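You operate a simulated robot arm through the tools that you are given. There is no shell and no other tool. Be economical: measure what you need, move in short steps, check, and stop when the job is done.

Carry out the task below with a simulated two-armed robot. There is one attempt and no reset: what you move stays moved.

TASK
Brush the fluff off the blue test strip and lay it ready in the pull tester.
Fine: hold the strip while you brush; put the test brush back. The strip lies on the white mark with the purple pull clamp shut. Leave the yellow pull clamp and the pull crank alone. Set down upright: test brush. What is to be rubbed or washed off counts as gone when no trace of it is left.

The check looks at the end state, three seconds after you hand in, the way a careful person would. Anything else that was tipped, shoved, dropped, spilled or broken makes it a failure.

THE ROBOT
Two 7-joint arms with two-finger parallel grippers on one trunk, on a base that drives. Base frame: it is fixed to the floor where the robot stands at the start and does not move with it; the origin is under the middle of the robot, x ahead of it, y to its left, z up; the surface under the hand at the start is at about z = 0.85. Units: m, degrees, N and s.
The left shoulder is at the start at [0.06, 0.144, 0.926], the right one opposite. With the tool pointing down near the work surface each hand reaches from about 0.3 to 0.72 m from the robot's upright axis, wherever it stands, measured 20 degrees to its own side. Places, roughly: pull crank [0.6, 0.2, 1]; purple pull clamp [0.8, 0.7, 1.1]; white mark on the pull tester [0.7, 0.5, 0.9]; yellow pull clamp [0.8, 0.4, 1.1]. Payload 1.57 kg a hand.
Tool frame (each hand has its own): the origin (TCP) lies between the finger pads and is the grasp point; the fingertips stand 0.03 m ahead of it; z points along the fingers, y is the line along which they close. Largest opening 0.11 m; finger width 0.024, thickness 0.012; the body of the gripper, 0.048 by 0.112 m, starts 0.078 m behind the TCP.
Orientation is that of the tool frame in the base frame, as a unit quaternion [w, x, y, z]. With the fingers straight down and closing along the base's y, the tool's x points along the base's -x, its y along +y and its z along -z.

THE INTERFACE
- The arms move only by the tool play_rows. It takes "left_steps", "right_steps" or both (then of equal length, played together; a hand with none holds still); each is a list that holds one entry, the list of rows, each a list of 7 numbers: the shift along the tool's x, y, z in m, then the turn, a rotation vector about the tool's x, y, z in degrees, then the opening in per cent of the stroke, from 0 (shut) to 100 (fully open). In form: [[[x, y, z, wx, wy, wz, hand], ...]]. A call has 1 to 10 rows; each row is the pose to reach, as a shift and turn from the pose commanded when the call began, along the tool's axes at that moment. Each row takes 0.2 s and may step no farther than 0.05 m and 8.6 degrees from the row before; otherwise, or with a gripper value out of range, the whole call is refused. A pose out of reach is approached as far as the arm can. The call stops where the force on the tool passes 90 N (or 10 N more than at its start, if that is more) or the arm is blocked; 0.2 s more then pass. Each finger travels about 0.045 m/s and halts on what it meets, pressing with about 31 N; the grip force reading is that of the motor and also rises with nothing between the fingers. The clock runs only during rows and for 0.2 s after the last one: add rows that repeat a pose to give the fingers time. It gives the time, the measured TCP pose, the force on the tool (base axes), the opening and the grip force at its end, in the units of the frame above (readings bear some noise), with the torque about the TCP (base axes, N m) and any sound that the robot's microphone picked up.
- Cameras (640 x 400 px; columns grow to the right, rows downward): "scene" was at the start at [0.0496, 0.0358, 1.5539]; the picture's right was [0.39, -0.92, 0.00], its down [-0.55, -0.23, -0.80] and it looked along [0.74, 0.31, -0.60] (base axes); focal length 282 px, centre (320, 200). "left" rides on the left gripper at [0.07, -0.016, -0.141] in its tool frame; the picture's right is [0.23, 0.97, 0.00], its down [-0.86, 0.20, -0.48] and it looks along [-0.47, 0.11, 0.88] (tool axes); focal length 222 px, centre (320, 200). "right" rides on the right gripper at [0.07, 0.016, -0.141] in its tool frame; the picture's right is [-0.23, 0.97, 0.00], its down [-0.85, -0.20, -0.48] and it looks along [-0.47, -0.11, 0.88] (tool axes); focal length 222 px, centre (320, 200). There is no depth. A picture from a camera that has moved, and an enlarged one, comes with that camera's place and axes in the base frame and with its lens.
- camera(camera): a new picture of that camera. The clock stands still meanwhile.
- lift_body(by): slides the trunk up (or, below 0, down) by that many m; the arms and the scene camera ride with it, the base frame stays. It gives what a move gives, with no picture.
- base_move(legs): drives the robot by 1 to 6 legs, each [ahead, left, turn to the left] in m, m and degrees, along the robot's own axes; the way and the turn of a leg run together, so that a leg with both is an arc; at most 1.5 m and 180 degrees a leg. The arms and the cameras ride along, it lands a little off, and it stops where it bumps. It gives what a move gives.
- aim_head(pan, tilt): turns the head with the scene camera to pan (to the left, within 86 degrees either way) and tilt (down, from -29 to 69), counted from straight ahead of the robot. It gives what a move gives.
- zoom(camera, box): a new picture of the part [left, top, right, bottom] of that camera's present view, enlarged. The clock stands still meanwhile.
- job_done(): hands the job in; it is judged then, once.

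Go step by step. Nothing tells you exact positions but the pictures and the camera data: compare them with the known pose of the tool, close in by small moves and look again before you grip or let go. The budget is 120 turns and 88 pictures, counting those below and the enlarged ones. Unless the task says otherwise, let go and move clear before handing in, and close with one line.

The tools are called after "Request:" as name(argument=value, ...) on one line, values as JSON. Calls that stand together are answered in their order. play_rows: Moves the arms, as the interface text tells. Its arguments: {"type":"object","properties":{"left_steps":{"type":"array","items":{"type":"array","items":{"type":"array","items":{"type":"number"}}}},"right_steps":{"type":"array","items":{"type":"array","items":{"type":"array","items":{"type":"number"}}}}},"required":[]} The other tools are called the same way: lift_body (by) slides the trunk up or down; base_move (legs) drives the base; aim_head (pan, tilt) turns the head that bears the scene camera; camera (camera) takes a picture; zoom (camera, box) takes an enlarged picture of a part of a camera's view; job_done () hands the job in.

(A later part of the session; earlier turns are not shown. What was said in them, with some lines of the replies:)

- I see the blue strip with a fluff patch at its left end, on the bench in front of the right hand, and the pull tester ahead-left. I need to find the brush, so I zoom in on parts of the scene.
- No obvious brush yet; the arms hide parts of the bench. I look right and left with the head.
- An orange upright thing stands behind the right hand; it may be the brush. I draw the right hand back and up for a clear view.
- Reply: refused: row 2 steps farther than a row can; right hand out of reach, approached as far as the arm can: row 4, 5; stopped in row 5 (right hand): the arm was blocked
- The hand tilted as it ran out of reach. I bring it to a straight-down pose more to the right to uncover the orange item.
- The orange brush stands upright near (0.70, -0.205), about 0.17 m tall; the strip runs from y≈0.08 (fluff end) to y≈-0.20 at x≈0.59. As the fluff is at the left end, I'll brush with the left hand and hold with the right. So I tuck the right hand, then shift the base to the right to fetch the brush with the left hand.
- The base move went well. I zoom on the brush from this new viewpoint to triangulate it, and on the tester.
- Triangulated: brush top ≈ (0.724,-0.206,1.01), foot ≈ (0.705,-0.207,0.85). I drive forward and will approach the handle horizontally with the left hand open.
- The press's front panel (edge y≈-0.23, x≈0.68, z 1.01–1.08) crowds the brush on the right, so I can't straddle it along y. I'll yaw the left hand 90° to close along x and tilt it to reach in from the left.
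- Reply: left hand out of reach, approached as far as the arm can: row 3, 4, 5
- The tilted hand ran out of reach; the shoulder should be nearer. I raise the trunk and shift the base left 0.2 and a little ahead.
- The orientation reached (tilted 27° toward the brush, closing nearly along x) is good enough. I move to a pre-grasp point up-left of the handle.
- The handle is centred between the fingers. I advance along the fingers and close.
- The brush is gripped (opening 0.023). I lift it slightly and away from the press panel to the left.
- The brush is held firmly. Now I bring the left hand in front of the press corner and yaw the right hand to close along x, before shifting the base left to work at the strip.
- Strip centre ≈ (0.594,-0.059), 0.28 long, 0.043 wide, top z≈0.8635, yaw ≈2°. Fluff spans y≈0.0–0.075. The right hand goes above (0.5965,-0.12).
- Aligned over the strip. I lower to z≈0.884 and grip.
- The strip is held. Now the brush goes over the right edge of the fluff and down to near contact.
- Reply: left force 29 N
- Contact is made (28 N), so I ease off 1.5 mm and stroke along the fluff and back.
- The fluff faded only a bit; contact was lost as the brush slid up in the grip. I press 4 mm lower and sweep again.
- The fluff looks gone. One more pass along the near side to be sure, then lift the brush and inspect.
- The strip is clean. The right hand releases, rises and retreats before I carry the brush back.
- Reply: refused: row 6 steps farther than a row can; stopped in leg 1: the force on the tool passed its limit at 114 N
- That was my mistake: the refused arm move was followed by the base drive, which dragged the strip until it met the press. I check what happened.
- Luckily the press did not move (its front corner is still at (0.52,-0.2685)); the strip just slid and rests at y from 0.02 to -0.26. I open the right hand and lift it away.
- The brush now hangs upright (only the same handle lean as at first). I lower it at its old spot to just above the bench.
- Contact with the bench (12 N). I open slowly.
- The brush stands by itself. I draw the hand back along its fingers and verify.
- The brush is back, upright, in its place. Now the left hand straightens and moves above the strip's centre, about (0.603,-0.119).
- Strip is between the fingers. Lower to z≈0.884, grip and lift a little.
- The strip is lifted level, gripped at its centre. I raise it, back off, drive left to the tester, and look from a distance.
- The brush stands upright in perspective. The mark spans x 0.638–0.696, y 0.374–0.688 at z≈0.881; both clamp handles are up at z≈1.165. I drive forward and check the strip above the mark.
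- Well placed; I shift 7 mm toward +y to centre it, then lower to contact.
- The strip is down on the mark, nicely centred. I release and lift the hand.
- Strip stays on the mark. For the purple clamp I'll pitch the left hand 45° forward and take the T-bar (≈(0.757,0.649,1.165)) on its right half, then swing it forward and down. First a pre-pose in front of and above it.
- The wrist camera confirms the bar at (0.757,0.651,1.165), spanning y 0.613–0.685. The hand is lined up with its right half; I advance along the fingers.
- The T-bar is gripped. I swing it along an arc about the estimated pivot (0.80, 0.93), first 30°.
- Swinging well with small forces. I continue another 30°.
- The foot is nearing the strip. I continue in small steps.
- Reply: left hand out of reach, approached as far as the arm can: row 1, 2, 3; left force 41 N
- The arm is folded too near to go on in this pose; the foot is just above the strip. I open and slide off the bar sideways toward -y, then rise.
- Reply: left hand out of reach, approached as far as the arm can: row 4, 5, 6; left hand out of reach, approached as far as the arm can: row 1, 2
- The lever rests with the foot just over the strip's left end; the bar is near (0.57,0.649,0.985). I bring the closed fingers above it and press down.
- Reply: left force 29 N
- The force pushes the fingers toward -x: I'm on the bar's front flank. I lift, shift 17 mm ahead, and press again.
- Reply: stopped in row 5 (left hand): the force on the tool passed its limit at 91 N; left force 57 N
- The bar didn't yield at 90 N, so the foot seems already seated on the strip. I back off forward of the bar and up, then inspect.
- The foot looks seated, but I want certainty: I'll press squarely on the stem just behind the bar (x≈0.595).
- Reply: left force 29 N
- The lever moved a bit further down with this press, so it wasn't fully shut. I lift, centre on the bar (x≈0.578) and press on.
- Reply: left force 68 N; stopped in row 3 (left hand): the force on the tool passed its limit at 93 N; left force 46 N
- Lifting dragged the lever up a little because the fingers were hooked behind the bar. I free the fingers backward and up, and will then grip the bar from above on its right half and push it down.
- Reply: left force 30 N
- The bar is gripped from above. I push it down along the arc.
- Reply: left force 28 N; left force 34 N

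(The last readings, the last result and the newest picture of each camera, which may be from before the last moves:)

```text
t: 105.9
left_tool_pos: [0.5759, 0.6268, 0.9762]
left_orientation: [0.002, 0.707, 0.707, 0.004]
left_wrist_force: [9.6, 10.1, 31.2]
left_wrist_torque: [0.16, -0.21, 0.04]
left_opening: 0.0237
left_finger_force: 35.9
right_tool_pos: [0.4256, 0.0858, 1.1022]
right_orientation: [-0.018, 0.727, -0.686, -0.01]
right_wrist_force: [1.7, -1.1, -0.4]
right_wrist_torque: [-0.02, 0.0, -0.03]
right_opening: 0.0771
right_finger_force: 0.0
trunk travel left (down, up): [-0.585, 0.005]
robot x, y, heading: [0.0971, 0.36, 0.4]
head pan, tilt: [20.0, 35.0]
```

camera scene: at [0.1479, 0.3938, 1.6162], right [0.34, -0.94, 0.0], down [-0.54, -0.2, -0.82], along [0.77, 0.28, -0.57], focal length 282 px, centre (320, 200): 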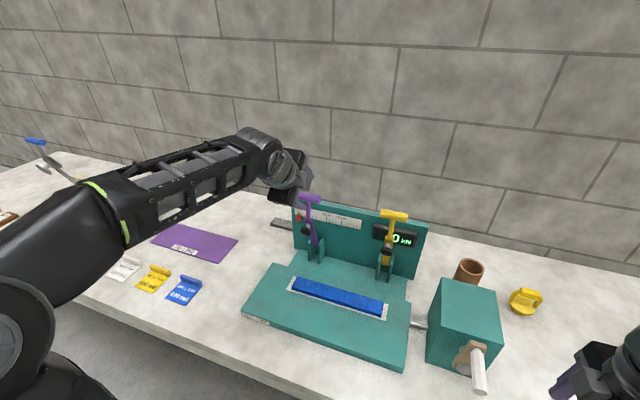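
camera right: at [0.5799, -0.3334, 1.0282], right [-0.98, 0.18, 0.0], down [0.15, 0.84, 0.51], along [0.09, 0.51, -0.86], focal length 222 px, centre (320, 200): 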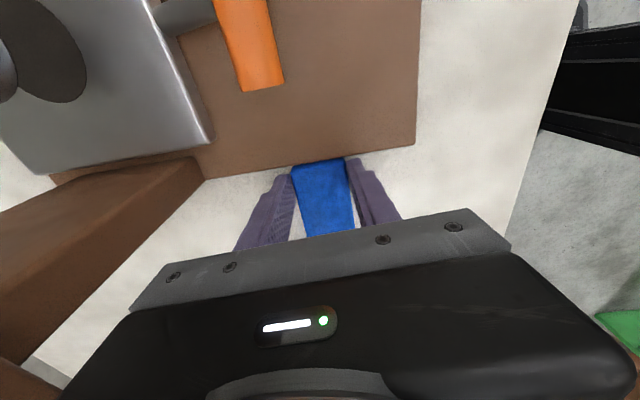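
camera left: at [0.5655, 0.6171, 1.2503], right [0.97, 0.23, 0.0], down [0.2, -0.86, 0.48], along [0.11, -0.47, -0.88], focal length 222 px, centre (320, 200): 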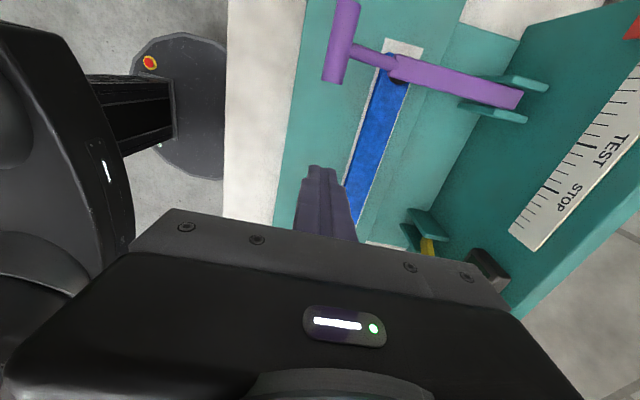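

Upward reaction 31 N: the foot is seating. A few mm more to be sure.

Request:
play_rows(left_steps=[[[0, -0.001, 0.002, 0, 0, 0, 0], [0, -0.001, 0.004, 0, 0, 0, 0], [0, -0.001, 0.004, 0, 0, 0, 0]]])

Request:
zoom(camera="scene", box=[220, 200, 380, 320])

```text
t: 106.7
left_tool_pos: [0.5751, 0.6251, 0.9719]
left_orientation: [0.002, 0.707, 0.707, 0.004]
left_wrist_force: [13.5, 1.4, 32.2]
left_wrist_torque: [-0.01, -0.2, 0.03]
left_opening: 0.0234
left_finger_force: 35.5
right_tool_pos: [0.4263, 0.0849, 1.1014]
right_orientation: [-0.018, 0.726, -0.687, -0.01]
right_wrist_force: [-0.1, -0.3, -0.9]
right_wrist_torque: [-0.03, -0.02, 0.0]
right_opening: 0.0769
right_finger_force: 0.0
trunk travel left (down, up): [-0.585, 0.005]
robot x, y, heading: [0.0977, 0.359, 0.1]
head pan, tilt: [20.0, 35.0]
```

```text
3.33 times, centred on (300, 260) of scene
camera zoom: at [0.1469, 0.3925, 1.6164], right [0.34, -0.94, 0.0], down [-0.54, -0.2, -0.82], along [0.77, 0.28, -0.57], focal length 940 px, centre (387, 0)
```

zoom: 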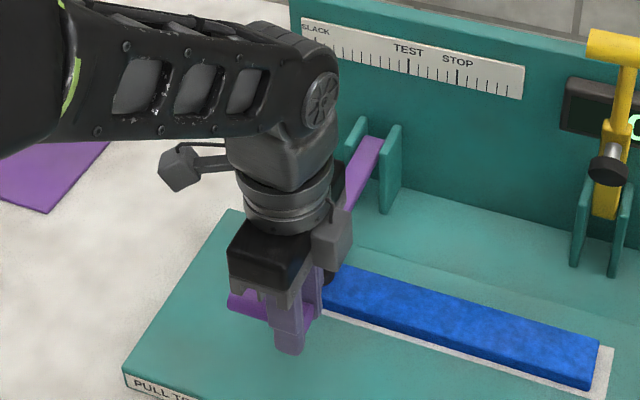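

It is seated (force steady while the fingers slip down). I open wide and lift straight up.

Request:
play_rows(left_steps=[[[0, 0, 0, 0, 0, 0, 30], [0, 0, 0, 0, 0, 0, 60], [0, 0, 0, 0, 0, 0, 60], [0, 0, 0, 0, 0, 0, 60], [0, 0, -0.02, 0, 0, 0, 60], [0, 0, -0.06, 0, 0, 0, 60], [0, 0, -0.1, 0, 0, 0, 60], [0, 0, -0.13, 0, 0, 0, 60], [0, -0.04, -0.14, 0, 0, 0, 60], [0, -0.08, -0.14, 0, 0, 0, 60]]])

Request:
base_move(legs=[[-0.25, 0, 0]])

Request:
zoom(camera="scene", box=[200, 140, 440, 290])

```text
t: 108.9
left_tool_pos: [0.4939, 0.6277, 1.1098]
left_orientation: [-0.001, 0.708, 0.707, 0.001]
left_wrist_force: [0.0, -0.5, -0.3]
left_wrist_torque: [-0.02, -0.02, -0.01]
left_opening: 0.0662
left_finger_force: 0.1
right_tool_pos: [0.4259, 0.0866, 1.1034]
right_orientation: [-0.017, 0.727, -0.686, -0.01]
right_wrist_force: [-0.3, 0.5, 1.3]
right_wrist_torque: [0.02, -0.02, -0.02]
right_opening: 0.077
right_finger_force: 0.0
trunk travel left (down, up): [-0.585, 0.005]
robot x, y, heading: [0.0982, 0.365, 0.2]
head pan, tilt: [20.0, 35.0]
```

```text
t: 110.7
left_tool_pos: [0.246, 0.6265, 1.1102]
left_orientation: [0.0, 0.708, 0.706, 0.004]
left_wrist_force: [-0.6, 0.2, 0.5]
left_wrist_torque: [0.02, -0.03, 0.02]
left_opening: 0.0662
left_finger_force: 0.1
right_tool_pos: [0.1772, 0.0846, 1.1021]
right_orientation: [-0.017, 0.727, -0.687, -0.009]
right_wrist_force: [0.1, 0.7, 0.2]
right_wrist_torque: [0.0, -0.06, -0.02]
right_opening: 0.0775
right_finger_force: 0.0
trunk travel left (down, up): [-0.585, 0.005]
robot x, y, heading: [-0.1505, 0.3627, 0.0]
head pan, tilt: [20.0, 35.0]
```

```text
2.67 times, centred on (320, 215) of scene
camera zoom: at [-0.1013, 0.393, 1.6163], right [0.34, -0.94, 0.0], down [-0.54, -0.2, -0.82], along [0.77, 0.28, -0.57], focal length 752 px, centre (320, 160)
```

zoom: 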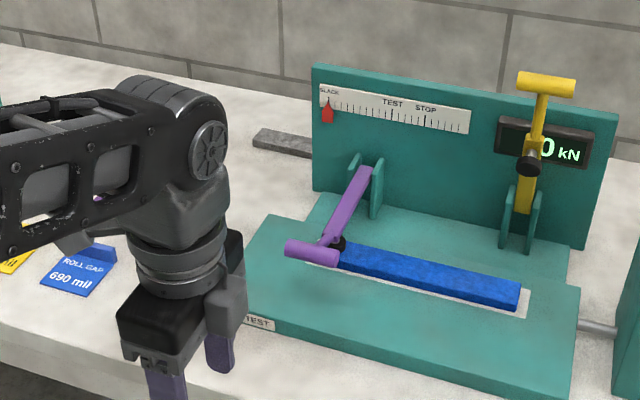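

Request:
zoom(camera="scene", box=[300, 190, 410, 265])

```text
5.33 times, centred on (355, 228) of scene
camera zoom: at [-0.1013, 0.393, 1.6163], right [0.34, -0.94, 0.0], down [-0.54, -0.2, -0.82], along [0.77, 0.28, -0.57], focal length 1504 px, centre (133, 53)
```

zoom: 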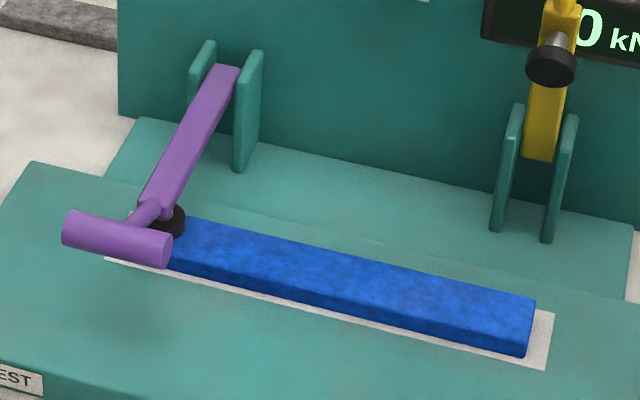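

The purple clamp is shut on the strip, which lies on the mark. A last check of the brush and the rest of the bench.

Request:
aim_head(pan=-25, tilt=30)

Request:
camera(camera="scene")

```text
t: 111.8
left_tool_pos: [0.2469, 0.6278, 1.1089]
left_orientation: [0.0, 0.708, 0.707, 0.002]
left_wrist_force: [0.6, -0.7, -0.6]
left_wrist_torque: [0.03, -0.03, 0.04]
left_opening: 0.066
left_finger_force: 0.1
right_tool_pos: [0.1796, 0.0848, 1.101]
right_orientation: [-0.018, 0.727, -0.687, -0.01]
right_wrist_force: [-1.0, -0.4, 0.0]
right_wrist_torque: [-0.01, 0.01, 0.0]
right_opening: 0.0769
right_finger_force: 0.1
trunk travel left (down, up): [-0.585, 0.005]
robot x, y, heading: [-0.151, 0.3613, 0.2]
head pan, tilt: [-25.0, 30.0]
```

```text
2 pictures are left
camera scene: at [-0.1003, 0.3248, 1.624], right [-0.42, -0.91, 0.0], down [-0.45, 0.21, -0.87], along [0.79, -0.36, -0.5], focal length 282 px, centre (320, 200)
```

scene: 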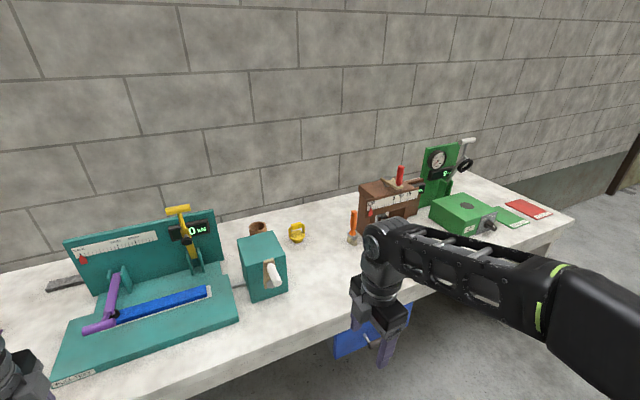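

The brush stands upright where it was, the strip is clean and lies on the mark under the shut purple clamp, and everything else looks untouched. I hand in.

Request:
job_done()

```text
The job is handed in.
```

I brushed the blue strip clean and laid it on the white mark with the purple clamp shut on it. The brush is back upright where it stood, and I left the yellow clamp and crank alone. One slip: while the strip was still gripped I drove the base and dragged it until it met the brown press. In the pictures the press hadn't moved.
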